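You operate a simulated robot arm through the tools that you are given. There is no shell and no other tool. Be economical: measure what you need, move in short steps, check, and stop when the job is done.

The job below is to be done with a simulated two-armed robot. You get a single attempt, and the scene is never put back.

Task
Take the small grey cap from the right bench and leave it in the inside of the sealer. Shut the left drawer of the right bench. Take the blue ring from the right bench and leave it on top of the carton there. Push the right drawer of the right bench shut. Fetch the green block and set it on the tin. Close the right drawer of the middle bench. Shut the left drawer of the middle bench. Put the blue tub on the top shelf of the left rack away on the low shelf. Take the small bin marked "returns" from the fourth shelf from the bottom of the narrow rack and put it on the brochure. The order is free.

It is judged by the outcome, as a careful person would: the job done as asked, and still so three seconds after it is handed in. It fails if anything else is knocked over, pushed out of place, dropped, spilled or broken. Lids that push on must go on centred and level and be pressed home; caps that screw on are set level and turned clockwise until they are tight.

Robot
Two 7-joint arms with two-finger parallel grippers on one trunk, on a base that drives. Base frame: it is fixed to the floor where the robot stands at the start and does not move with it; the origin is under the middle of the robot, x ahead of it, y to its left, z up. Readings come in m, rad, newtons and seconds.
The left shoulder is at the start at [0.02, 0.138, 1.2], the right one opposite. With the tool pointing down near the work surface each hand reaches from about 0.1 to 0.46 m from the robot's upright axis, wherever it stands, measured 20 degrees to its own side. Places, roughly: blue ring (5x5x2 cm) [1, 0.5, 0.8]; blue tub (19x25x8 cm) [-4.4, -2.6, 1.1]; brochure [-0.5, 0.25, 0.75]; carton [1, 0.25, 0.75]; green block [1.75, -0.25, 0.75]; inside of the sealer (25x25 cm) [-0.26, -3.38, 0.82]; left drawer of the middle bench [-0.5, 0.1, 0.6]; left drawer of the right bench [0.7, 0, 0.6]; low shelf [-1.4, 0.2, 0.1]; right drawer of the middle bench [0.1, 0, 0.6]; right drawer of the right bench [1.3, 0, 0.6]; small bin [-1.5, -3.5, 1.25]; small grey cap (3x3x2 cm) [0.5, 0.1, 0.8]; tin [0.25, -3.25, 0.75]. Payload 1.57 kg a hand.
The TCP of each hand is the grasp point between the finger pads, 0.03 m short of the fingertips. In the tool frame z runs along the fingers and y along their closing line. Largest opening 0.08 m; finger width 0.017, thickness 0.012; the body of the gripper, 0.04 by 0.082 m, starts 0.08 m behind the TCP.
Orientation is told as [roll, pitch, yaw] about the base's x, y, z axes, in that order, counted from this pose: with the fingers straight down and closing along the base's y, the tool's x points along the base's -x, its y along +y and its z along -z.

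Tools
- The arms move only by the tool jog_arm. It takes "left_series", "right_series" or both (then of equal length, played together; a hand with none holds still); each is a list of rows, each an object of numbers (a shift or turn left out is 0, a gripper value left out holds the last): "dx", "dy", "dz": the shift along the tool's x, y, z in m; "ax", "ay", "az": the turn, a rotation vector about the tool's x, y, z in rad. In form: [{"dx": .., "dy": .., "dz": .., "ax": .., "ay": .., "az": ..}, ...]. A call has 1 to 20 rows; each row shifts and turns the commanded pose from where the row before left it, along the tool's axes as they then stand. "left_jaw" and "right_jaw" are, for a hand that has rows, the gripper command, from -1 (shut) to 1 (fully open), values between in proportion, set as the call begins (left out, the last holds). A row lasts 0.2 s, in which the tool goes at most 0.05 m and 0.15 rad; a call with a longer step from one row to the next is refused whole, and so is a gripper value outside its range. Where a pose cannot be reached the arm comes as near as it can. A force on the tool above 40 N (or 10 N above the force at the start of the call, whichever is more), or a blocked arm, ends the call early, and 0.2 s more pass. Each finger travels about 0.045 m/s and halts on what it meets, pressing with about 27 N; the grip force reading is that of the motor and also rises with nothing between the fingers. The clock runs only during rows and for 0.2 s after the last one: add rows that do not move to give the fingers time. The reply holds the time, the measured pose of the TCP, the force on the tool along the base axes, the opening and the grip force, in the units named above and with some noise, with the torque about the TCP (base axes, N m) and any sound that the robot's microphone picked up.
- Cameras (640 x 400 px; columns grow to the right, rows downward): "scene" is now at [0.1706, 0.0062, 1.0512]; the picture's right is [0.07, -1.00, 0.00], its down [-0.84, -0.06, -0.54] and it looks along [0.54, 0.04, -0.84] (base axes); focal length 214 px, centre (320, 200). "left" rides on the left gripper at [0.072, 0.007, -0.122] in its tool frame; the picture's right is [-0.09, 1.00, 0.00], its down [-0.84, -0.08, -0.54] and it looks along [-0.54, -0.05, 0.84] (tool axes); focal length 238 px, centre (320, 200). "right" rides on the right gripper at [0.072, -0.007, -0.122] in its tool frame; the picture's right is [0.09, 1.00, 0.00], its down [-0.84, 0.08, -0.54] and it looks along [-0.54, 0.05, 0.84] (tool axes); focal length 238 px, centre (320, 200). There is no depth. A picture from a camera that has moved, and an enlarged one, comes with that camera's place and axes in the base frame and with its lens.
- get_image(camera): a new picture of that camera. It takes no simulated time.
- move_column(by): slides the trunk up (or, below 0, down) by that many m; the arms and the scene camera ride with it, the base frame stays. It gives what a move gives, with no picture.
- steer(legs): drives the robot by 1 to 6 legs, each [ahead, left, turn to the left] in m, m and rad, along the robot's own axes; the way and the turn of a leg run together, so that a leg with both is an arc; at most 1.5 m and 3.142 rad a leg. The arms and the cameras ride along, it lands a little off, and it stops where it bumps. It gives what a move gives.
- turn_head(pan, tilt): turns the head with the scene camera to pan (to the left, within 1.047 rad either way) and tilt (down, from -0.506 to 1.204), counted from straight ahead of the robot. It gives what a move gives.
- inspect(camera, box): a new picture of the part [left, top, right, bottom] of that camera's present view, enlarged. It takes no simulated time.
- job_done(): hands the job in; it is judged then, once.

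Go step by step. Nothing tells you exact positions but the pictures and the camera data: compare them with the known pose of the tool, close in by small moves and look again before you grip or let go. The budget is 207 turns and 194 pictures, counting those below and the enlarged ones. Unless the task says otherwise, let go and move clear before handing in, and close with one line.

The tools are called after "Request:" as a command line: name --argument value ..., lists and objects as JSON in quotes. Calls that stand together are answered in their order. jog_arm: Moves the arms, as the interface text tells. Its arguments: {"type":"object","properties":{"left_series":{"type":"array"},"left_jaw":{"type":"number"},"right_series":{"type":"array"},"right_jaw":{"type":"number"}},"required":[]} The other tools are called the same way: move_column (by) slides the trunk up or down; steer (legs) drives the base; turn_head (pan, tilt) turns the head that bears the scene camera; get_image (camera) takes a picture; inspect (camera, box) takes an enlarged picture of a part of a camera's view; job_done () hands the job in.

At the start:

```text
time: 0.0
left_eef_pos: [0.3524, 0.1939, 1.0358]
left_tcp_rot: [0.0, -0.001, 0.0]
left_wrist_force: [0.5, 1.2, 0.0]
left_ft_torque: [0.02, 0.02, -0.03]
left_gripper_width: 0.0799
left_grip_force: 0.0
right_eef_pos: [0.3936, -0.0867, 1.0191]
right_tcp_rot: [0.0, -0.001, -0.001]
right_wrist_force: [0.1, 0.4, -0.1]
right_ft_torque: [-0.01, 0.01, -0.01]
right_gripper_width: 0.0798
right_grip_force: 0.0
trunk travel left (down, up): [-0.575, 0.665]
robot x, y, heading: [0.0007, -0.0012, -0.001]
head pan, tilt: [0.07, 0.995]
```

scene: 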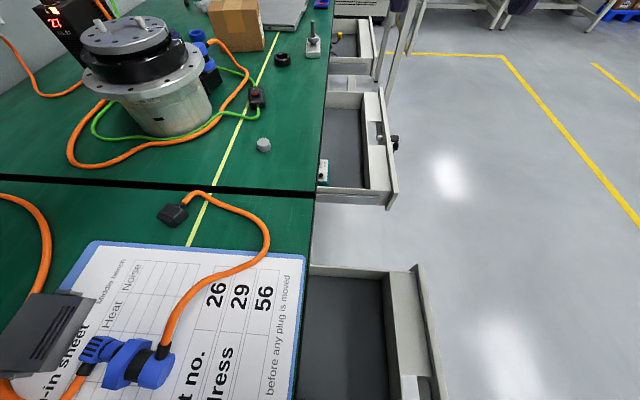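
right: 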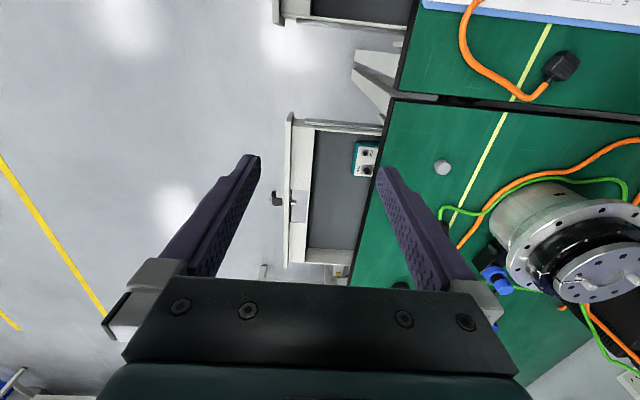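
left: 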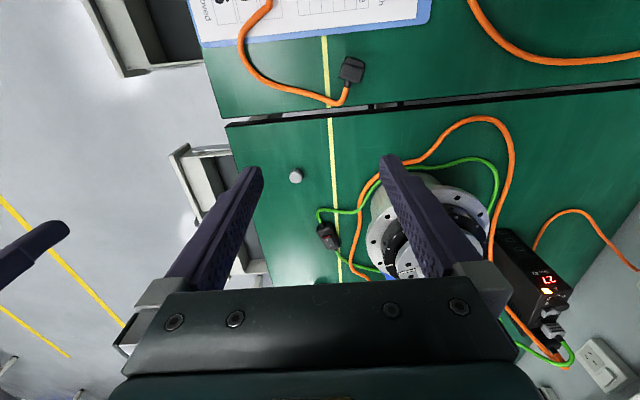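

I see the benches along my left side with drawers sticking out at the edge. First I look around to map the scene.

Request:
turn_head --pan 0.6 --tilt 0.6

Request:
get_image --camera "scene"

Request:
turn_head --pan -0.9 --tilt 0.4

Request:
get_image --camera "scene"

Request:
turn_head --pan 0.0 --tilt 1.204

Request:
get_image --camera "scene"

```text
time: 0.9
left_eef_pos: [0.3527, 0.1939, 1.0346]
left_tcp_rot: [0.001, -0.002, 0.0]
left_wrist_force: [-0.3, -0.8, 0.0]
left_ft_torque: [-0.02, 0.0, 0.02]
left_gripper_width: 0.08
left_grip_force: 0.1
right_eef_pos: [0.3928, -0.0866, 1.021]
right_tcp_rot: [-0.001, -0.003, -0.001]
right_wrist_force: [0.7, -0.3, 0.1]
right_ft_torque: [-0.05, 0.0, -0.04]
right_gripper_width: 0.0801
right_grip_force: 0.0
trunk travel left (down, up): [-0.575, 0.665]
robot x, y, heading: [-0.0011, -0.0007, 0.004]
head pan, tilt: [0.6, 0.6]
```

```text
190 pictures are left
camera scene: at [0.1738, 0.0512, 1.0829], right [0.56, -0.83, 0.0], down [-0.47, -0.32, -0.82], along [0.68, 0.47, -0.57], focal length 214 px, centre (320, 200)
```

scene: 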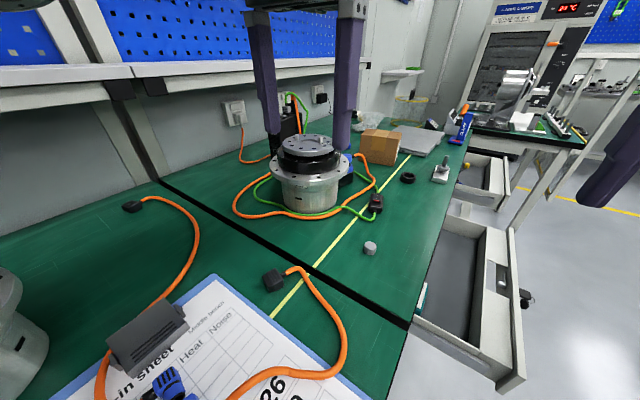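

```text
time: 2.5
left_eef_pos: [0.353, 0.1948, 1.0345]
left_tcp_rot: [0.0, 0.0, 0.001]
left_wrist_force: [-0.9, 0.8, -0.2]
left_ft_torque: [0.01, -0.01, 0.0]
left_gripper_width: 0.0801
left_grip_force: 0.0
right_eef_pos: [0.3929, -0.0861, 1.0188]
right_tcp_rot: [0.0, -0.001, -0.002]
right_wrist_force: [0.2, -0.8, 0.3]
right_ft_torque: [0.03, -0.03, -0.02]
right_gripper_width: 0.0803
right_grip_force: 0.1
trunk travel left (down, up): [-0.575, 0.665]
robot x, y, heading: [-0.0001, -0.0014, -0.002]
head pan, tilt: [-0.901, 0.4]
```

```text
189 pictures are left
camera scene: at [0.1584, -0.0713, 1.1012], right [-0.78, -0.62, 0.0], down [-0.24, 0.3, -0.92], along [0.57, -0.72, -0.39], focal length 214 px, centre (320, 200)
```

scene: 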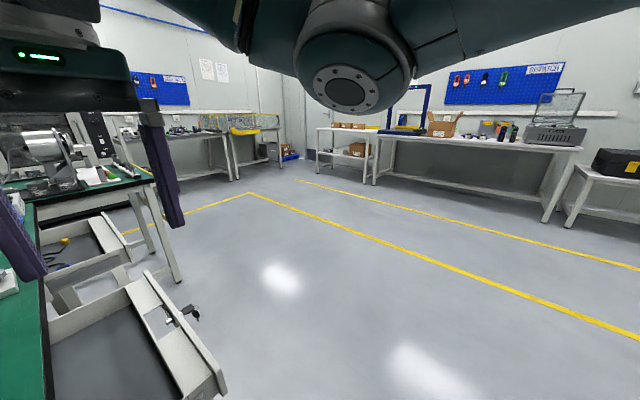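

```text
time: 3.8
left_eef_pos: [0.3521, 0.194, 1.0338]
left_tcp_rot: [0.0, -0.001, -0.001]
left_wrist_force: [0.6, -0.3, 0.6]
left_ft_torque: [0.02, 0.02, 0.0]
left_gripper_width: 0.08
left_grip_force: 0.0
right_eef_pos: [0.3929, -0.0871, 1.0203]
right_tcp_rot: [0.001, 0.0, -0.001]
right_wrist_force: [0.0, -0.1, 0.5]
right_ft_torque: [-0.04, 0.0, 0.03]
right_gripper_width: 0.0798
right_grip_force: 0.1
trunk travel left (down, up): [-0.575, 0.665]
robot x, y, heading: [-0.0007, 0.0004, 0.006]
head pan, tilt: [0.0, 1.201]
```

```text
188 pictures are left
camera scene: at [0.1568, 0.0013, 1.0384], right [0.0, -1.0, 0.0], down [-0.93, 0.0, -0.36], along [0.36, 0.0, -0.93], focal length 214 px, centre (320, 200)
```

scene: 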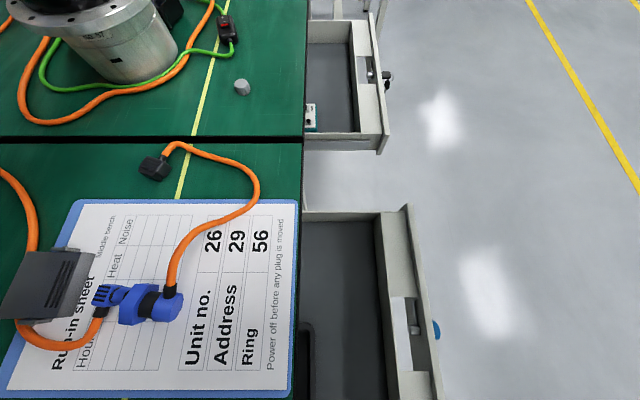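

The middle bench's right drawer is open close beside me. I drive sideways away from the benches to see everything.

Request:
steer --legs '[[0, -0.6, 0]]'

Request:
turn_head --pan 1.0 --tilt 0.6

Request:
get_image --camera "scene"

```text
time: 7.1
left_eef_pos: [0.3525, -0.4071, 1.035]
left_tcp_rot: [0.0, 0.001, -0.006]
left_wrist_force: [-0.5, 0.3, 0.4]
left_ft_torque: [-0.02, 0.0, 0.0]
left_gripper_width: 0.0799
left_grip_force: 0.0
right_eef_pos: [0.3922, -0.6884, 1.0203]
right_tcp_rot: [-0.001, -0.001, -0.007]
right_wrist_force: [-0.4, 0.5, -0.2]
right_ft_torque: [-0.03, 0.02, 0.01]
right_gripper_width: 0.08
right_grip_force: 0.1
trunk travel left (down, up): [-0.575, 0.665]
robot x, y, heading: [0.0009, -0.5979, -0.001]
head pan, tilt: [0.0, 1.201]
```

```text
time: 8.4
left_eef_pos: [0.3524, -0.4063, 1.0349]
left_tcp_rot: [0.0, 0.001, -0.006]
left_wrist_force: [-0.3, 0.5, 0.1]
left_ft_torque: [-0.03, 0.02, 0.02]
left_gripper_width: 0.08
left_grip_force: 0.0
right_eef_pos: [0.3913, -0.6879, 1.0209]
right_tcp_rot: [0.001, -0.003, -0.005]
right_wrist_force: [0.5, -0.3, -0.5]
right_ft_torque: [-0.01, -0.01, -0.01]
right_gripper_width: 0.0802
right_grip_force: 0.0
trunk travel left (down, up): [-0.575, 0.665]
robot x, y, heading: [0.0003, -0.5972, -0.01]
head pan, tilt: [1.0, 0.6]
```

```text
187 pictures are left
camera scene: at [0.1476, -0.5247, 1.0829], right [0.84, -0.54, 0.0], down [-0.31, -0.47, -0.82], along [0.45, 0.69, -0.57], focal length 214 px, centre (320, 200)
```

scene: 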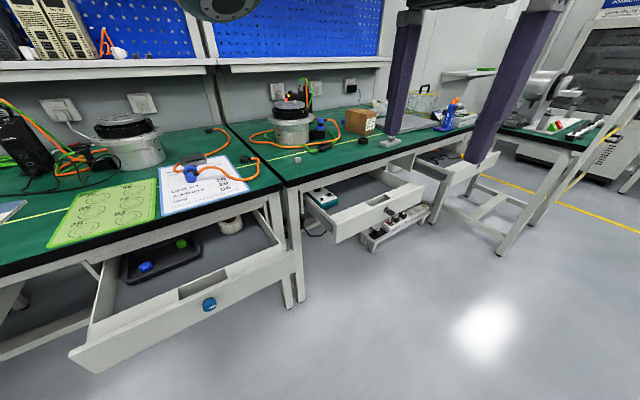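

I can see both benches, with the middle bench's right drawer out to about y=-0.16. I turn to face the benches and look at the left part.

Request:
steer --legs '[[-0.3, -0.3, 1.57]]'

Request:
turn_head --pan 0.2 --tilt 0.5

Request:
get_image --camera "scene"

Request:
turn_head --pan 1.04 --tilt 0.4

Request:
get_image --camera "scene"

```text
time: 12.7
left_eef_pos: [-0.2054, -0.6246, 1.0341]
left_tcp_rot: [0.0, 0.001, 1.577]
left_wrist_force: [0.6, 0.3, 1.2]
left_ft_torque: [-0.01, -0.01, 0.01]
left_gripper_width: 0.08
left_grip_force: 0.0
right_eef_pos: [0.0754, -0.5819, 1.0198]
right_tcp_rot: [0.0, -0.002, 1.577]
right_wrist_force: [-1.2, -0.5, -0.1]
right_ft_torque: [0.02, 0.01, 0.01]
right_gripper_width: 0.0801
right_grip_force: 0.0
trunk travel left (down, up): [-0.575, 0.665]
robot x, y, heading: [-0.0093, -0.9728, 1.58]
head pan, tilt: [1.0, 0.6]
cut short: leg 1
```

```text
time: 13.8
left_eef_pos: [-0.2053, -0.6253, 1.034]
left_tcp_rot: [0.001, 0.0, 1.577]
left_wrist_force: [-0.5, 0.5, 0.3]
left_ft_torque: [0.0, 0.01, -0.01]
left_gripper_width: 0.0802
left_grip_force: 0.1
right_eef_pos: [0.0758, -0.5825, 1.02]
right_tcp_rot: [0.001, -0.002, 1.577]
right_wrist_force: [-0.5, -0.6, 0.5]
right_ft_torque: [0.01, 0.02, 0.02]
right_gripper_width: 0.0801
right_grip_force: 0.1
trunk travel left (down, up): [-0.575, 0.665]
robot x, y, heading: [-0.0104, -0.9777, 1.576]
head pan, tilt: [0.201, 0.499]
```

```text
186 pictures are left
camera scene: at [-0.0273, -0.7861, 1.092], right [0.98, 0.21, 0.0], down [0.1, -0.47, -0.88], along [-0.18, 0.86, -0.48], focal length 214 px, centre (320, 200)
```

scene: 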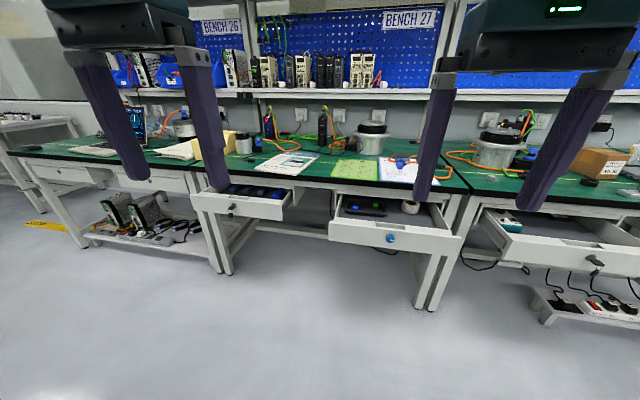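

```text
time: 14.9
left_eef_pos: [-0.2048, -0.6249, 1.0347]
left_tcp_rot: [0.0, 0.0, 1.579]
left_wrist_force: [-0.1, 0.5, 0.1]
left_ft_torque: [0.03, -0.02, 0.0]
left_gripper_width: 0.0798
left_grip_force: 0.1
right_eef_pos: [0.0755, -0.583, 1.0192]
right_tcp_rot: [0.0, -0.001, 1.577]
right_wrist_force: [-0.2, -0.1, 0.3]
right_ft_torque: [0.02, 0.02, 0.0]
right_gripper_width: 0.0802
right_grip_force: 0.0
trunk travel left (down, up): [-0.575, 0.665]
robot x, y, heading: [-0.0071, -0.9775, 1.576]
head pan, tilt: [1.04, 0.4]
```

```text
185 pictures are left
camera scene: at [-0.0887, -0.8287, 1.1011], right [0.5, 0.87, 0.0], down [0.34, -0.2, -0.92], along [-0.8, 0.46, -0.39], focal length 214 px, centre (320, 200)
```

scene: 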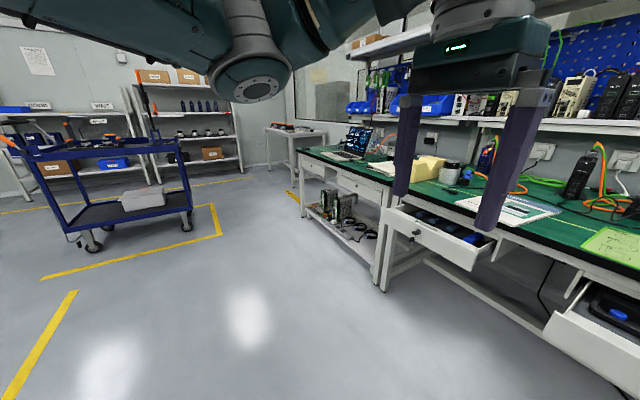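

The four drawers to shut, the left bench's low shelf, and the brochure candidates on the middle bench are in view. I move close to the middle bench and look down into its drawers.

Request:
steer --legs '[[0.3, 0.2, 0]]'

Request:
turn_head --pan 0.0 --tilt 0.7

Request:
get_image --camera "scene"

Request:
inspect --camera "scene" --box '[160, 100, 480, 300]'

```text
time: 17.3
left_eef_pos: [-0.406, -0.3203, 1.0344]
left_tcp_rot: [0.0, 0.0, 1.57]
left_wrist_force: [0.6, 0.5, -0.1]
left_ft_torque: [0.02, 0.01, -0.03]
left_gripper_width: 0.08
left_grip_force: 0.0
right_eef_pos: [-0.1246, -0.2796, 1.019]
right_tcp_rot: [0.001, -0.002, 1.571]
right_wrist_force: [-0.8, 0.9, -0.5]
right_ft_torque: [-0.02, -0.01, 0.0]
right_gripper_width: 0.0801
right_grip_force: 0.1
trunk travel left (down, up): [-0.575, 0.665]
robot x, y, heading: [-0.2125, -0.6747, 1.572]
head pan, tilt: [1.04, 0.4]
```

```text
time: 18.6
left_eef_pos: [-0.4051, -0.3208, 1.0342]
left_tcp_rot: [0.0, 0.0, 1.571]
left_wrist_force: [-0.4, -0.5, 0.3]
left_ft_torque: [0.02, 0.01, 0.0]
left_gripper_width: 0.0802
left_grip_force: 0.0
right_eef_pos: [-0.1236, -0.28, 1.02]
right_tcp_rot: [0.001, -0.003, 1.569]
right_wrist_force: [0.1, 0.0, -0.1]
right_ft_torque: [-0.01, 0.0, 0.01]
right_gripper_width: 0.0799
right_grip_force: 0.0
trunk travel left (down, up): [-0.575, 0.665]
robot x, y, heading: [-0.2104, -0.6777, 1.573]
head pan, tilt: [0.0, 0.7]
```

```text
184 pictures are left
camera scene: at [-0.2105, -0.4875, 1.0743], right [1.0, 0.0, 0.0], down [0.0, -0.64, -0.77], along [0.0, 0.77, -0.64], focal length 214 px, centre (320, 200)
```

scene: 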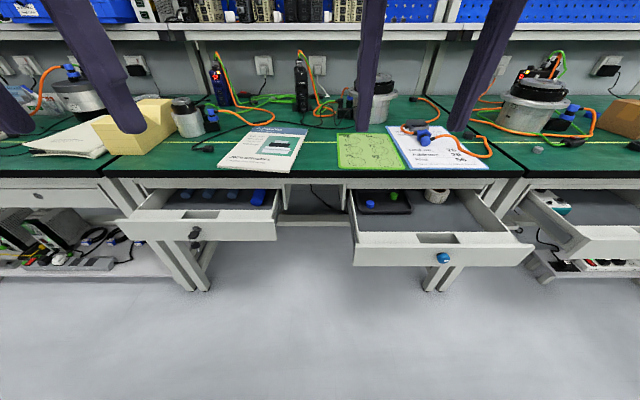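

```text
2.00 times, centred on (320, 200) of scene
camera zoom: at [-0.2105, -0.4875, 1.0743], right [1.0, 0.0, 0.0], down [0.0, -0.64, -0.77], along [0.0, 0.77, -0.64], focal length 429 px, centre (320, 200)
```

zoom: 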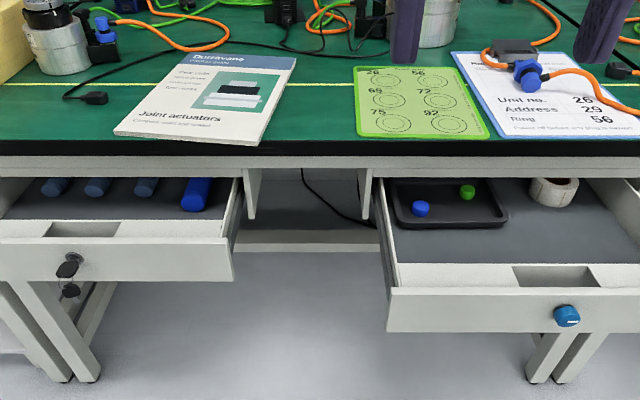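

The brochure ("Joint actuators") lies at about (-0.43, 0.15), and the drawers hold nothing that sticks up. I close both jaws, tilt the hands to point forward, and line them up for pushing the two middle drawers beside their locks.

Request:
jog_arm --left_series '[{"ay": -0.15}, {"ay": -0.15}, {"ay": -0.15}, {"ay": -0.15}, {"ay": -0.15}, {"ay": -0.15}, {"ay": -0.15}, {"ay": -0.15}, {"ay": -0.15}, {"dy": 0.04}, {"dy": 0.04}, {}, {}]' --right_series '[{"ay": -0.15}, {"ay": -0.15}, {"ay": -0.15}, {"ay": -0.15}, {"ay": -0.15}, {"ay": -0.15}, {"ay": -0.15}, {"ay": -0.15}, {"ay": -0.15}, {"dy": -0.05}, {"dy": -0.05}, {"dy": -0.04}, {}]' --left_jaw -1 --right_jaw -1

Request:
move_column --by -0.4

Request:
get_image --camera "scene"

```text
time: 21.4
left_eef_pos: [-0.4838, -0.2913, 1.0266]
left_tcp_rot: [0.006, -1.349, 1.568]
left_wrist_force: [0.5, 0.4, 0.8]
left_ft_torque: [-0.01, 0.02, -0.01]
left_gripper_width: 0.0001
left_grip_force: 20.7
left hand out of reach, approached as far as the arm can: row 5, 6, 7
right_eef_pos: [0.0156, -0.2794, 1.0229]
right_tcp_rot: [-0.005, -1.351, 1.576]
right_wrist_force: [-0.8, -0.4, 0.0]
right_ft_torque: [-0.01, 0.0, -0.04]
right_gripper_width: 0.0001
right_grip_force: 21.2
trunk travel left (down, up): [-0.575, 0.665]
robot x, y, heading: [-0.2114, -0.6748, 1.572]
head pan, tilt: [0.0, 0.7]
```

```text
time: 25.2
left_eef_pos: [-0.4842, -0.2895, 0.6259]
left_tcp_rot: [0.002, -1.349, 1.57]
left_wrist_force: [0.1, -0.1, 0.2]
left_ft_torque: [0.01, -0.03, 0.03]
left_gripper_width: 0.0001
left_grip_force: 21.4
right_eef_pos: [0.0154, -0.2808, 0.6235]
right_tcp_rot: [-0.003, -1.351, 1.575]
right_wrist_force: [-0.6, 0.2, 0.5]
right_ft_torque: [-0.02, -0.01, 0.0]
right_gripper_width: 0.0
right_grip_force: 21.2
trunk travel left (down, up): [-0.175, 1.065]
robot x, y, heading: [-0.2129, -0.6715, 1.575]
head pan, tilt: [0.0, 0.7]
```

```text
182 pictures are left
camera scene: at [-0.2104, -0.4875, 0.6743], right [1.0, 0.0, 0.0], down [0.0, -0.64, -0.76], along [0.0, 0.76, -0.64], focal length 214 px, centre (320, 200)
```

scene: 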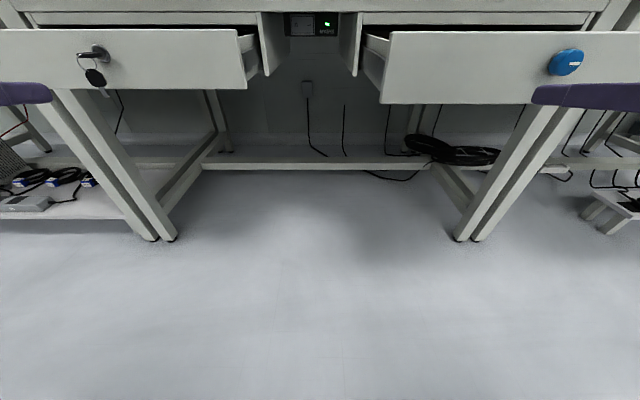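

Both hands sit at z≈0.62, the mid-height of the drawer fronts, and clear of lock and knob. I drive a little nearer, then push with the arms.

Request:
steer --legs '[[0.06, 0, 0]]'

Request:
jog_arm --right_series '[{"dz": 0.02, "dx": -0.0045}, {"dz": 0.02, "dx": -0.0045}, {"dz": 0.02, "dx": -0.0045}, {"dz": 0.02, "dx": -0.0045}, {"dz": 0.02, "dx": -0.0045}]' --left_series '[{"dz": 0.02, "dx": -0.0045}, {"dz": 0.02, "dx": -0.0045}, {"dz": 0.02, "dx": -0.0045}, {"dz": 0.02, "dx": -0.0045}, {"dz": 0.02, "dx": -0.0045}]'

Request:
get_image --camera "scene"

```text
time: 26.2
left_eef_pos: [-0.4833, -0.2315, 0.6257]
left_tcp_rot: [0.002, -1.346, 1.568]
left_wrist_force: [-0.7, 0.7, 1.0]
left_ft_torque: [0.0, -0.02, -0.02]
left_gripper_width: 0.0001
left_grip_force: 21.5
right_eef_pos: [0.0154, -0.2208, 0.6222]
right_tcp_rot: [-0.002, -1.349, 1.574]
right_wrist_force: [0.7, -0.1, -0.1]
right_ft_torque: [0.0, -0.02, -0.03]
right_gripper_width: 0.0
right_grip_force: 21.6
trunk travel left (down, up): [-0.175, 1.065]
robot x, y, heading: [-0.2133, -0.6122, 1.57]
head pan, tilt: [0.0, 0.7]
```

```text
time: 27.4
left_eef_pos: [-0.4844, -0.1254, 0.6266]
left_tcp_rot: [0.005, -1.351, 1.567]
left_wrist_force: [-0.1, -0.3, 0.1]
left_ft_torque: [0.04, -0.01, 0.01]
left_gripper_width: 0.0
left_grip_force: 21.7
right_eef_pos: [0.0164, -0.115, 0.6231]
right_tcp_rot: [-0.005, -1.354, 1.574]
right_wrist_force: [-0.7, -0.2, -0.6]
right_ft_torque: [-0.01, -0.03, 0.01]
right_gripper_width: 0.0
right_grip_force: 21.2
trunk travel left (down, up): [-0.175, 1.065]
robot x, y, heading: [-0.2101, -0.6124, 1.567]
head pan, tilt: [0.0, 0.7]
```

```text
181 pictures are left
camera scene: at [-0.2105, -0.4258, 0.6746], right [1.0, 0.0, 0.0], down [0.0, -0.64, -0.77], along [0.0, 0.77, -0.64], focal length 214 px, centre (320, 200)
```

scene: 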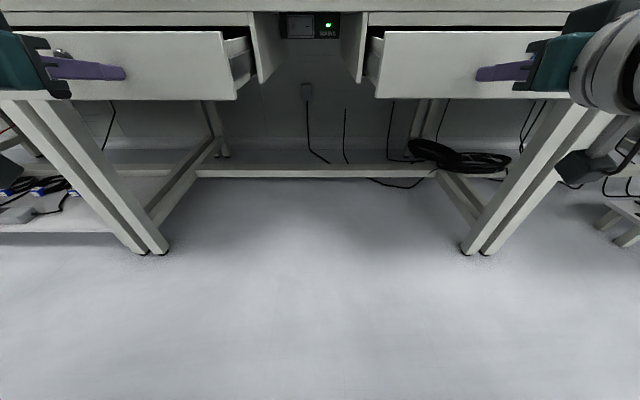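

The right drawer appears to be moving with the hand already. I keep pushing with both.

Request:
jog_arm --right_series '[{"dz": 0.02, "dx": -0.0045}, {"dz": 0.02, "dx": -0.0045}, {"dz": 0.02, "dx": -0.0045}, {"dz": 0.02, "dx": -0.0045}, {"dz": 0.02, "dx": -0.0045}]' --left_series '[{"dz": 0.02, "dx": -0.0045}, {"dz": 0.02, "dx": -0.0045}, {"dz": 0.02, "dx": -0.0045}, {"dz": 0.02, "dx": -0.0045}, {"dz": 0.02, "dx": -0.0045}]'

Request:
get_image --camera "scene"

```text
time: 28.6
left_eef_pos: [-0.4832, -0.0244, 0.6266]
left_tcp_rot: [0.002, -1.349, 1.569]
left_wrist_force: [-0.3, -0.7, 0.2]
left_ft_torque: [0.0, 0.02, -0.01]
left_gripper_width: 0.0
left_grip_force: 21.0
right_eef_pos: [0.0153, -0.0136, 0.6253]
right_tcp_rot: [-0.005, -1.353, 1.574]
right_wrist_force: [0.7, 0.3, 0.0]
right_ft_torque: [-0.04, 0.01, -0.02]
right_gripper_width: 0.0001
right_grip_force: 21.0
trunk travel left (down, up): [-0.175, 1.065]
robot x, y, heading: [-0.2152, -0.6165, 1.57]
head pan, tilt: [0.0, 0.7]
```

```text
180 pictures are left
camera scene: at [-0.2104, -0.4257, 0.6746], right [1.0, 0.0, 0.0], down [0.0, -0.64, -0.77], along [0.0, 0.77, -0.64], focal length 214 px, centre (320, 200)
```

scene: 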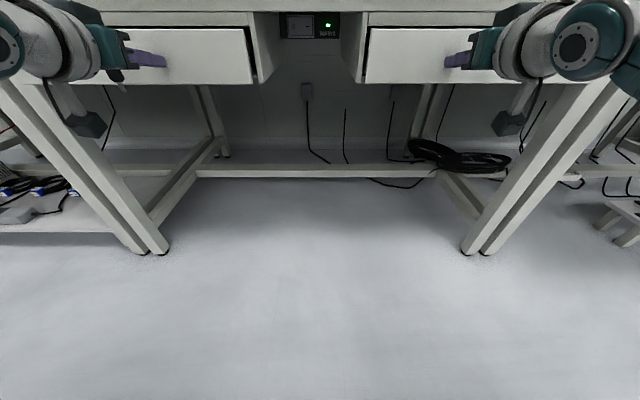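

Almost shut. I push the last bit in small steps until contact force shows.

Request:
jog_arm --right_series '[{"dz": 0.01, "dx": -0.0022}, {"dz": 0.01, "dx": -0.0022}, {"dz": 0.01, "dx": -0.0022}, {"dz": 0.01, "dx": -0.0022}, {"dz": 0.01, "dx": -0.0022}, {"dz": 0.01, "dx": -0.0022}]'

Request:
jog_arm --left_series '[{"dz": 0.01, "dx": -0.0022}, {"dz": 0.01, "dx": -0.0022}, {"dz": 0.01, "dx": -0.0022}, {"dz": 0.01, "dx": -0.0022}, {"dz": 0.01, "dx": -0.0022}, {"dz": 0.01, "dx": -0.0022}]'

Request:
get_image --camera "scene"

```text
time: 29.8
left_eef_pos: [-0.4837, -0.0397, 0.6202]
left_tcp_rot: [0.001, -1.338, 1.567]
left_wrist_force: [-0.3, 0.1, -0.1]
left_ft_torque: [0.0, -0.01, -0.01]
left_gripper_width: 0.0001
left_grip_force: 21.2
right_eef_pos: [0.0167, 0.0214, 0.6204]
right_tcp_rot: [-0.006, -1.355, 1.579]
right_wrist_force: [-1.3, -43.8, 9.1]
right_ft_torque: [0.39, -0.15, 0.03]
right_gripper_width: 0.0
right_grip_force: 21.1
trunk travel left (down, up): [-0.175, 1.065]
robot x, y, heading: [-0.2166, -0.6148, 1.568]
head pan, tilt: [0.0, 0.7]
stopped in row 6 (right hand): the force on the tool passed its limit at 60 N (the readings are from after the stop); the commanded pose is now the measured one
```

```text
time: 31.2
left_eef_pos: [-0.4822, 0.0211, 0.6196]
left_tcp_rot: [0.0, -1.339, 1.573]
left_wrist_force: [1.4, -12.1, 1.2]
left_ft_torque: [0.08, -0.02, -0.05]
left_gripper_width: 0.0
left_grip_force: 21.0
right_eef_pos: [0.016, 0.0213, 0.6209]
right_tcp_rot: [-0.002, -1.353, 1.573]
right_wrist_force: [-0.7, -39.9, 11.4]
right_ft_torque: [0.48, -0.31, 0.03]
right_gripper_width: 0.0002
right_grip_force: 21.2
trunk travel left (down, up): [-0.175, 1.065]
robot x, y, heading: [-0.2117, -0.6135, 1.572]
head pan, tilt: [0.0, 0.7]
```

```text
179 pictures are left
camera scene: at [-0.2096, -0.4422, 0.6724], right [1.0, 0.0, 0.0], down [0.0, -0.65, -0.76], along [0.0, 0.76, -0.65], focal length 214 px, centre (320, 200)
```

scene: 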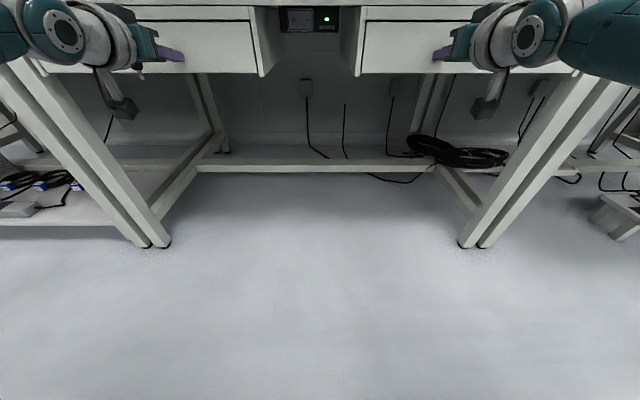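

Both fronts look flush; the right hand met a firm stop. One more small push on the left one, then back off and check.

Request:
jog_arm --left_series '[{"dz": 0.01, "dx": -0.0022}, {"dz": 0.01, "dx": -0.0022}]'

Request:
jog_arm --right_series '[{"dz": -0.04, "dx": 0.009}, {"dz": -0.04, "dx": 0.009}, {"dz": -0.04, "dx": 0.009}, {"dz": -0.04, "dx": 0.009}, {"dz": -0.04, "dx": 0.009}, {"dz": -0.04, "dx": 0.009}]' --left_series '[{"dz": -0.04, "dx": 0.009}, {"dz": -0.04, "dx": 0.009}, {"dz": -0.04, "dx": 0.009}, {"dz": -0.04, "dx": 0.009}, {"dz": -0.04, "dx": 0.009}, {"dz": -0.04, "dx": 0.009}]'

Request:
get_image --camera "scene"

```text
time: 31.5
left_eef_pos: [-0.4834, 0.0199, 0.6191]
left_tcp_rot: [0.002, -1.343, 1.567]
left_wrist_force: [3.9, -47.0, 8.8]
left_ft_torque: [0.35, 0.15, -0.15]
left_gripper_width: 0.0
left_grip_force: 21.7
right_eef_pos: [0.0147, 0.0199, 0.6198]
right_tcp_rot: [0.003, -1.349, 1.572]
right_wrist_force: [0.4, 0.8, 0.0]
right_ft_torque: [0.02, 0.0, 0.01]
right_gripper_width: 0.0
right_grip_force: 21.7
trunk travel left (down, up): [-0.175, 1.065]
robot x, y, heading: [-0.2139, -0.6159, 1.578]
head pan, tilt: [0.0, 0.7]
stopped in row 1 (left hand): the force on the tool passed its limit at 62 N (the readings are from after the stop); the commanded pose is now the measured one
```

```text
time: 32.9
left_eef_pos: [-0.4857, -0.2145, 0.6248]
left_tcp_rot: [0.004, -1.352, 1.565]
left_wrist_force: [-1.1, 0.1, 0.1]
left_ft_torque: [0.03, -0.01, 0.01]
left_gripper_width: 0.0001
left_grip_force: 21.7
right_eef_pos: [0.0163, -0.2162, 0.6214]
right_tcp_rot: [0.005, -1.357, 1.568]
right_wrist_force: [0.3, -0.5, -1.2]
right_ft_torque: [-0.02, 0.0, 0.0]
right_gripper_width: 0.0
right_grip_force: 21.2
trunk travel left (down, up): [-0.175, 1.065]
robot x, y, heading: [-0.2106, -0.614, 1.574]
head pan, tilt: [0.0, 0.7]
```

```text
178 pictures are left
camera scene: at [-0.2106, -0.4318, 0.6738], right [1.0, 0.0, 0.0], down [0.0, -0.65, -0.76], along [0.0, 0.76, -0.65], focal length 214 px, centre (320, 200)
```

scene: 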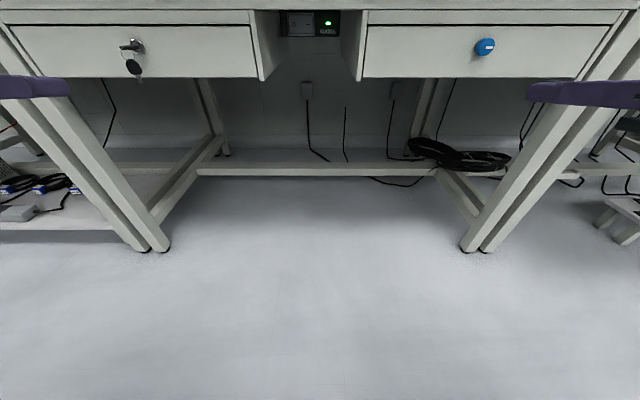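

Both middle drawers are shut. I raise the trunk, back off and move along to the right bench, then look.

Request:
move_column --by 0.4

Request:
steer --legs '[[-0.15, 0, 0], [0, -1.0, 0]]'

Request:
get_image --camera "scene"

```text
time: 36.7
left_eef_pos: [-0.4845, -0.211, 1.0286]
left_tcp_rot: [0.003, -1.352, 1.566]
left_wrist_force: [0.1, 0.2, -0.3]
left_ft_torque: [0.03, -0.02, -0.01]
left_gripper_width: 0.0001
left_grip_force: 21.7
right_eef_pos: [0.0165, -0.2122, 1.0228]
right_tcp_rot: [0.009, -1.36, 1.564]
right_wrist_force: [-0.5, -0.5, 0.8]
right_ft_torque: [-0.01, 0.02, 0.01]
right_gripper_width: 0.0
right_grip_force: 21.0
trunk travel left (down, up): [-0.575, 0.665]
robot x, y, heading: [-0.2115, -0.613, 1.57]
head pan, tilt: [0.0, 0.7]
```

```text
time: 42.9
left_eef_pos: [0.5137, -0.3589, 1.0262]
left_tcp_rot: [0.0, -1.353, 1.565]
left_wrist_force: [0.3, 0.5, -1.0]
left_ft_torque: [0.02, 0.02, -0.03]
left_gripper_width: 0.0
left_grip_force: 21.0
right_eef_pos: [1.0138, -0.3615, 1.0236]
right_tcp_rot: [0.007, -1.36, 1.563]
right_wrist_force: [0.1, 0.8, 0.7]
right_ft_torque: [0.05, -0.03, 0.02]
right_gripper_width: 0.0001
right_grip_force: 21.8
trunk travel left (down, up): [-0.575, 0.665]
robot x, y, heading: [0.787, -0.7622, 1.569]
head pan, tilt: [0.0, 0.7]
```

```text
177 pictures are left
camera scene: at [0.7864, -0.5777, 1.0743], right [1.0, 0.0, 0.0], down [0.0, -0.64, -0.76], along [0.0, 0.76, -0.64], focal length 214 px, centre (320, 200)
```

scene: 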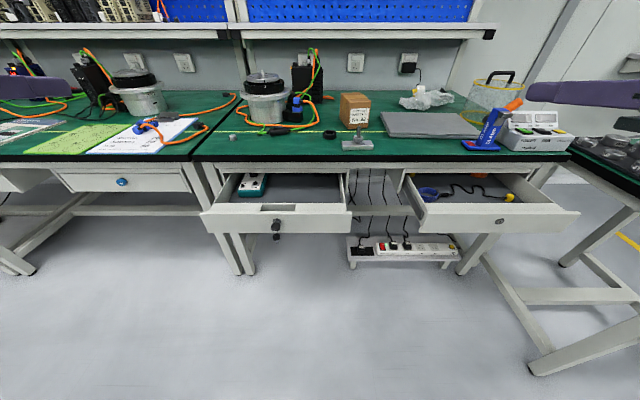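

I see both right-bench drawers open, the ring, carton and small cap on the bench. I check the drawers' contents up close.

Request:
inspect --camera "scene" --box '[190, 80, 430, 240]'

Request:
inspect --camera "scene" --box '[380, 90, 620, 250]'

```text
2.50 times, centred on (310, 160) of scene
camera zoom: at [0.7864, -0.5777, 1.0743], right [1.0, 0.0, 0.0], down [0.0, -0.64, -0.76], along [0.0, 0.76, -0.64], focal length 536 px, centre (345, 300)
```

zoom: 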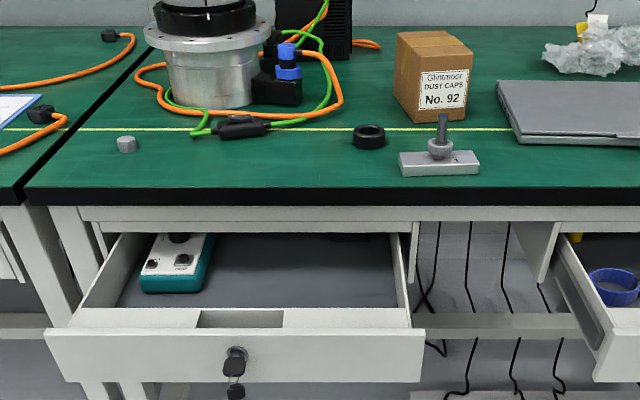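

```text
2.50 times, centred on (500, 170) of scene
camera zoom: at [0.7864, -0.5777, 1.0743], right [1.0, 0.0, 0.0], down [0.0, -0.64, -0.76], along [0.0, 0.76, -0.64], focal length 536 px, centre (-130, 275)
```

zoom: 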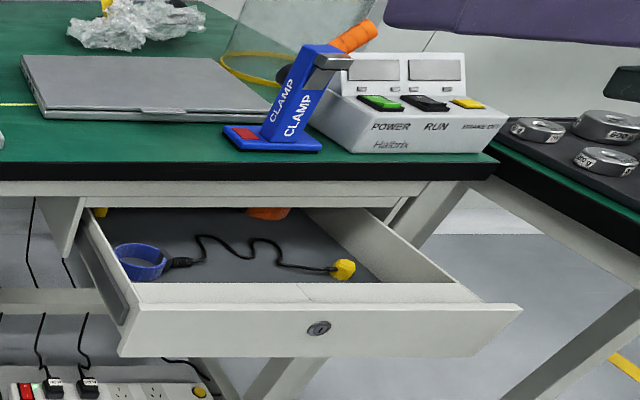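

Drawer contents are low. I note a blue band in the right drawer (a wrist strap, not the bench ring) and will look for the ring behind the carton later. Now I line up and push both right-bench drawers.

Request:
steer --legs '[[0, -0.24, 0]]'

Request:
move_column --by -0.4

Request:
steer --legs '[[0.11, 0, 0]]'

Request:
get_image --camera "scene"

```text
time: 44.6
left_eef_pos: [0.7513, -0.3588, 1.0266]
left_tcp_rot: [0.004, -1.353, 1.562]
left_wrist_force: [0.0, 0.7, -0.6]
left_ft_torque: [-0.02, 0.03, 0.01]
left_gripper_width: 0.0002
left_grip_force: 21.7
right_eef_pos: [1.2513, -0.3615, 1.022]
right_tcp_rot: [0.012, -1.36, 1.559]
right_wrist_force: [-0.5, -0.8, -1.1]
right_ft_torque: [0.0, -0.02, 0.05]
right_gripper_width: 0.0
right_grip_force: 21.2
trunk travel left (down, up): [-0.575, 0.665]
robot x, y, heading: [1.0232, -0.7668, 1.57]
head pan, tilt: [0.0, 0.7]
```

```text
time: 48.5
left_eef_pos: [0.7514, -0.3578, 0.6267]
left_tcp_rot: [0.004, -1.354, 1.563]
left_wrist_force: [0.2, -0.4, 0.7]
left_ft_torque: [-0.02, 0.0, -0.03]
left_gripper_width: 0.0001
left_grip_force: 21.6
right_eef_pos: [1.2515, -0.3616, 0.6226]
right_tcp_rot: [0.01, -1.36, 1.562]
right_wrist_force: [0.3, 0.2, 0.8]
right_ft_torque: [0.0, 0.0, 0.01]
right_gripper_width: 0.0002
right_grip_force: 21.4
trunk travel left (down, up): [-0.175, 1.065]
robot x, y, heading: [1.0204, -0.7658, 1.567]
head pan, tilt: [0.0, 0.7]
```

```text
time: 49.6
left_eef_pos: [0.7522, -0.2525, 0.6264]
left_tcp_rot: [0.003, -1.353, 1.562]
left_wrist_force: [0.3, 0.6, -0.9]
left_ft_torque: [0.0, 0.01, 0.0]
left_gripper_width: 0.0
left_grip_force: 21.1
right_eef_pos: [1.2511, -0.2556, 0.6226]
right_tcp_rot: [0.011, -1.358, 1.561]
right_wrist_force: [1.0, -0.3, -0.2]
right_ft_torque: [0.01, -0.03, -0.02]
right_gripper_width: 0.0
right_grip_force: 21.0
trunk travel left (down, up): [-0.175, 1.065]
robot x, y, heading: [1.0231, -0.655, 1.567]
head pan, tilt: [0.0, 0.7]
```

```text
174 pictures are left
camera scene: at [1.0243, -0.4711, 0.6741], right [1.0, 0.0, 0.0], down [0.0, -0.64, -0.76], along [0.0, 0.76, -0.64], focal length 214 px, centre (320, 200)
```

scene: 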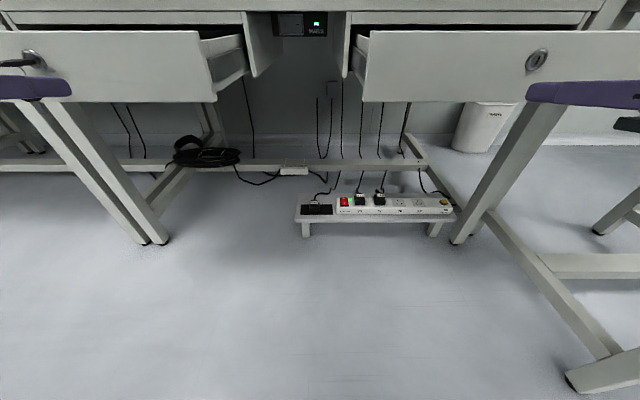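

Fingers are clear of key and lock. I push both in.

Request:
jog_arm --right_series '[{"dz": 0.02, "dx": -0.0045}, {"dz": 0.02, "dx": -0.0045}, {"dz": 0.02, "dx": -0.0045}, {"dz": 0.02, "dx": -0.0045}, {"dz": 0.02, "dx": -0.0045}, {"dz": 0.02, "dx": -0.0045}, {"dz": 0.02, "dx": -0.0045}, {"dz": 0.02, "dx": -0.0045}, {"dz": 0.02, "dx": -0.0045}, {"dz": 0.02, "dx": -0.0045}]' --left_series '[{"dz": 0.02, "dx": -0.0045}, {"dz": 0.02, "dx": -0.0045}, {"dz": 0.02, "dx": -0.0045}, {"dz": 0.02, "dx": -0.0045}, {"dz": 0.02, "dx": -0.0045}, {"dz": 0.02, "dx": -0.0045}, {"dz": 0.02, "dx": -0.0045}, {"dz": 0.02, "dx": -0.0045}, {"dz": 0.02, "dx": -0.0045}, {"dz": 0.02, "dx": -0.0045}]'

Request:
get_image --camera "scene"

```text
time: 51.9
left_eef_pos: [0.7524, -0.0441, 0.6292]
left_tcp_rot: [0.005, -1.354, 1.562]
left_wrist_force: [0.6, -0.7, 0.1]
left_ft_torque: [0.01, -0.01, 0.01]
left_gripper_width: 0.0005
left_grip_force: 21.6
right_eef_pos: [1.2522, -0.0468, 0.6255]
right_tcp_rot: [0.007, -1.359, 1.563]
right_wrist_force: [0.4, -0.4, -0.7]
right_ft_torque: [0.01, 0.01, -0.05]
right_gripper_width: 0.0
right_grip_force: 20.8
trunk travel left (down, up): [-0.175, 1.065]
robot x, y, heading: [1.0247, -0.6573, 1.568]
head pan, tilt: [0.0, 0.7]
```

```text
173 pictures are left
camera scene: at [1.0244, -0.4681, 0.6746], right [1.0, 0.0, 0.0], down [0.0, -0.64, -0.77], along [0.0, 0.77, -0.64], focal length 214 px, centre (320, 200)
```

scene: 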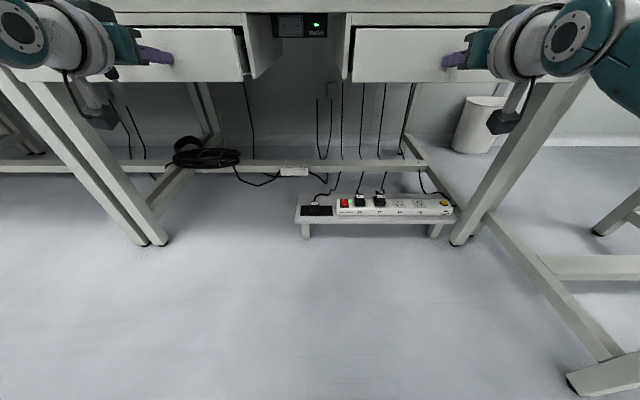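

Nearly in. I push on to the stop, one hand at a time.

Request:
jog_arm --right_series '[{"dz": 0.01, "dx": -0.0022}, {"dz": 0.01, "dx": -0.0022}, {"dz": 0.01, "dx": -0.0022}, {"dz": 0.01, "dx": -0.0022}, {"dz": 0.01, "dx": -0.0022}, {"dz": 0.01, "dx": -0.0022}, {"dz": 0.01, "dx": -0.0022}, {"dz": 0.01, "dx": -0.0022}]'

Request:
jog_arm --left_series '[{"dz": 0.01, "dx": -0.0022}, {"dz": 0.01, "dx": -0.0022}, {"dz": 0.01, "dx": -0.0022}, {"dz": 0.01, "dx": -0.0022}, {"dz": 0.01, "dx": -0.0022}, {"dz": 0.01, "dx": -0.0022}, {"dz": 0.01, "dx": -0.0022}, {"dz": 0.01, "dx": -0.0022}]'

Request:
jog_arm --right_series '[{"dz": -0.04, "dx": 0.009}, {"dz": -0.04, "dx": 0.009}, {"dz": -0.04, "dx": 0.009}, {"dz": -0.04, "dx": 0.009}, {"dz": -0.04, "dx": 0.009}, {"dz": -0.04, "dx": 0.009}]' --left_series '[{"dz": -0.04, "dx": 0.009}, {"dz": -0.04, "dx": 0.009}, {"dz": -0.04, "dx": 0.009}, {"dz": -0.04, "dx": 0.009}, {"dz": -0.04, "dx": 0.009}, {"dz": -0.04, "dx": 0.009}]'

Request:
get_image --camera "scene"

```text
time: 53.6
left_eef_pos: [0.7517, -0.0466, 0.6295]
left_tcp_rot: [0.006, -1.354, 1.561]
left_wrist_force: [0.5, -0.3, -1.1]
left_ft_torque: [0.04, -0.03, 0.04]
left_gripper_width: 0.0
left_grip_force: 21.1
right_eef_pos: [1.2508, 0.0133, 0.628]
right_tcp_rot: [0.012, -1.362, 1.559]
right_wrist_force: [1.3, 0.0, -0.5]
right_ft_torque: [0.0, 0.0, -0.02]
right_gripper_width: 0.0
right_grip_force: 21.4
right hand out of reach, approached as far as the arm can: row 7, 8
trunk travel left (down, up): [-0.175, 1.065]
robot x, y, heading: [1.0264, -0.6572, 1.571]
head pan, tilt: [0.0, 0.7]
```

```text
time: 55.5
left_eef_pos: [0.7527, 0.0059, 0.6286]
left_tcp_rot: [0.004, -1.353, 1.562]
left_wrist_force: [-0.9, -0.4, 0.1]
left_ft_torque: [0.01, -0.02, -0.01]
left_gripper_width: 0.0
left_grip_force: 20.7
left hand out of reach, approached as far as the arm can: row 6, 7, 8
right_eef_pos: [1.25, 0.0131, 0.6281]
right_tcp_rot: [0.011, -1.359, 1.561]
right_wrist_force: [-0.3, -0.2, 0.0]
right_ft_torque: [-0.04, 0.0, 0.01]
right_gripper_width: 0.0002
right_grip_force: 21.1
trunk travel left (down, up): [-0.175, 1.065]
robot x, y, heading: [1.022, -0.6556, 1.567]
head pan, tilt: [0.0, 0.7]
```

```text
time: 56.9
left_eef_pos: [0.751, -0.2457, 0.6243]
left_tcp_rot: [0.007, -1.35, 1.557]
left_wrist_force: [0.5, -0.2, -0.4]
left_ft_torque: [0.0, 0.02, 0.02]
left_gripper_width: 0.0
left_grip_force: 21.6
right_eef_pos: [1.2525, -0.2355, 0.6239]
right_tcp_rot: [0.01, -1.355, 1.559]
right_wrist_force: [-0.7, -0.5, -0.3]
right_ft_torque: [0.02, 0.0, -0.03]
right_gripper_width: 0.0
right_grip_force: 21.5
trunk travel left (down, up): [-0.175, 1.065]
robot x, y, heading: [1.0229, -0.6608, 1.573]
head pan, tilt: [0.0, 0.7]
```

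```text
172 pictures are left
camera scene: at [1.0243, -0.4736, 0.6738], right [1.0, 0.0, 0.0], down [0.0, -0.65, -0.76], along [0.0, 0.76, -0.65], focal length 214 px, centre (320, 200)
```

scene: 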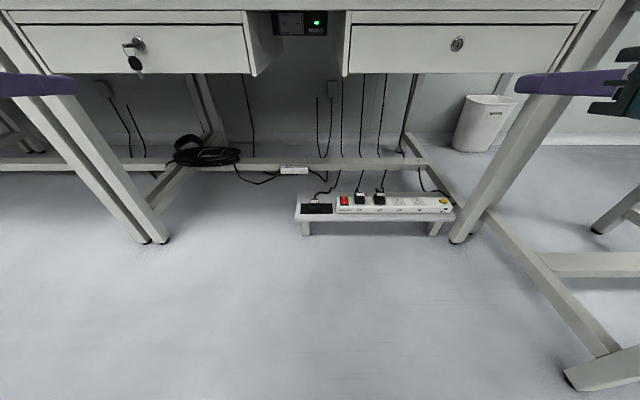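

They stopped about 1 cm short from lack of reach. I drive 8 cm nearer and finish the push.

Request:
steer --legs '[[0.08, 0, 0]]'

Request:
jog_arm --right_series '[{"dz": 0.03, "dx": -0.0066}, {"dz": 0.03, "dx": -0.0066}, {"dz": 0.03, "dx": -0.0066}, {"dz": 0.03, "dx": -0.0066}, {"dz": 0.02, "dx": -0.0044}, {"dz": 0.01, "dx": -0.0022}, {"dz": 0.01, "dx": -0.0022}, {"dz": 0.01, "dx": -0.0022}, {"dz": 0.01, "dx": -0.0022}, {"dz": 0.01, "dx": -0.0022}]'

Request:
jog_arm --left_series '[{"dz": 0.03, "dx": -0.0066}, {"dz": 0.03, "dx": -0.0066}, {"dz": 0.03, "dx": -0.0066}, {"dz": 0.03, "dx": -0.0066}, {"dz": 0.02, "dx": -0.0044}, {"dz": 0.01, "dx": -0.0022}, {"dz": 0.01, "dx": -0.0022}, {"dz": 0.01, "dx": -0.0022}, {"dz": 0.01, "dx": -0.0022}, {"dz": 0.01, "dx": -0.0022}, {"dz": 0.01, "dx": -0.0022}]'

Request:
jog_arm --right_series '[{"dz": -0.04, "dx": 0.009}, {"dz": -0.04, "dx": 0.009}, {"dz": -0.04, "dx": 0.009}, {"dz": -0.04, "dx": 0.009}, {"dz": -0.04, "dx": 0.009}, {"dz": -0.04, "dx": 0.009}]' --left_series '[{"dz": -0.04, "dx": 0.009}, {"dz": -0.04, "dx": 0.009}, {"dz": -0.04, "dx": 0.009}, {"dz": -0.04, "dx": 0.009}, {"dz": -0.04, "dx": 0.009}, {"dz": -0.04, "dx": 0.009}]'

Request:
get_image --camera "scene"

```text
time: 57.9
left_eef_pos: [0.7511, -0.1631, 0.6252]
left_tcp_rot: [0.003, -1.35, 1.563]
left_wrist_force: [0.0, 0.0, 0.4]
left_ft_torque: [-0.01, -0.03, -0.01]
left_gripper_width: 0.0001
left_grip_force: 22.0
right_eef_pos: [1.2515, -0.1524, 0.6242]
right_tcp_rot: [0.009, -1.359, 1.56]
right_wrist_force: [-0.1, -0.3, -0.3]
right_ft_torque: [0.02, -0.02, -0.01]
right_gripper_width: 0.0
right_grip_force: 21.3
trunk travel left (down, up): [-0.175, 1.065]
robot x, y, heading: [1.022, -0.5738, 1.57]
head pan, tilt: [0.0, 0.7]
```

```text
time: 60.0
left_eef_pos: [0.7505, -0.1735, 0.6228]
left_tcp_rot: [0.006, -1.344, 1.558]
left_wrist_force: [0.4, 0.3, 0.4]
left_ft_torque: [0.0, -0.02, -0.05]
left_gripper_width: 0.0
left_grip_force: 21.2
right_eef_pos: [1.2539, 0.0201, 0.6251]
right_tcp_rot: [0.012, -1.363, 1.558]
right_wrist_force: [-1.3, -37.2, 5.5]
right_ft_torque: [0.24, -0.11, 0.05]
right_gripper_width: 0.0
right_grip_force: 21.3
trunk travel left (down, up): [-0.175, 1.065]
robot x, y, heading: [1.0239, -0.578, 1.571]
head pan, tilt: [0.0, 0.7]
stopped in row 10 (right hand): the force on the tool passed its limit at 52 N (the readings are from after the stop); the commanded pose is now the measured one
```

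```text
time: 62.2
left_eef_pos: [0.7528, 0.0195, 0.6188]
left_tcp_rot: [-0.001, -1.345, 1.566]
left_wrist_force: [3.0, -36.8, 5.8]
left_ft_torque: [0.23, 0.07, -0.15]
left_gripper_width: 0.0
left_grip_force: 21.4
right_eef_pos: [1.2516, 0.0203, 0.6236]
right_tcp_rot: [0.014, -1.362, 1.56]
right_wrist_force: [-0.3, -2.6, -0.9]
right_ft_torque: [-0.02, 0.03, -0.02]
right_gripper_width: 0.0
right_grip_force: 21.4
trunk travel left (down, up): [-0.175, 1.065]
robot x, y, heading: [1.0248, -0.5784, 1.573]
head pan, tilt: [0.0, 0.7]
stopped in row 11 (left hand): the force on the tool passed its limit at 52 N (the readings are from after the stop); the commanded pose is now the measured one
```

```text
time: 63.6
left_eef_pos: [0.7522, -0.2144, 0.6226]
left_tcp_rot: [0.0, -1.351, 1.563]
left_wrist_force: [0.0, -0.3, -1.2]
left_ft_torque: [0.02, -0.02, -0.02]
left_gripper_width: 0.0001
left_grip_force: 20.9
right_eef_pos: [1.2535, -0.2175, 0.6232]
right_tcp_rot: [0.011, -1.371, 1.56]
right_wrist_force: [0.1, -0.6, 0.7]
right_ft_torque: [0.01, 0.02, -0.02]
right_gripper_width: 0.0001
right_grip_force: 21.8
trunk travel left (down, up): [-0.175, 1.065]
robot x, y, heading: [1.0244, -0.5788, 1.568]
head pan, tilt: [0.0, 0.7]
```

```text
171 pictures are left
camera scene: at [1.0244, -0.3942, 0.6738], right [1.0, 0.0, 0.0], down [0.0, -0.65, -0.76], along [0.0, 0.76, -0.65], focal length 214 px, centre (320, 200)
```

scene: 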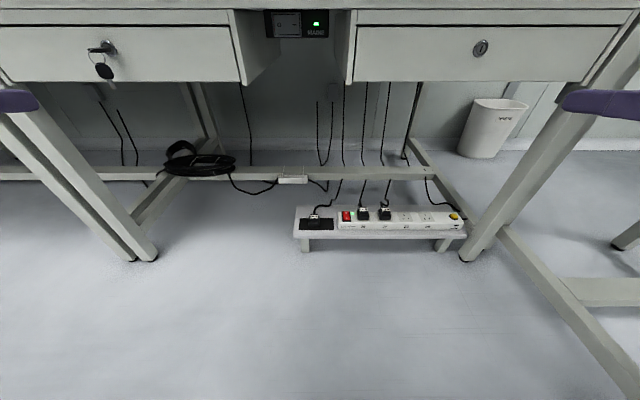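

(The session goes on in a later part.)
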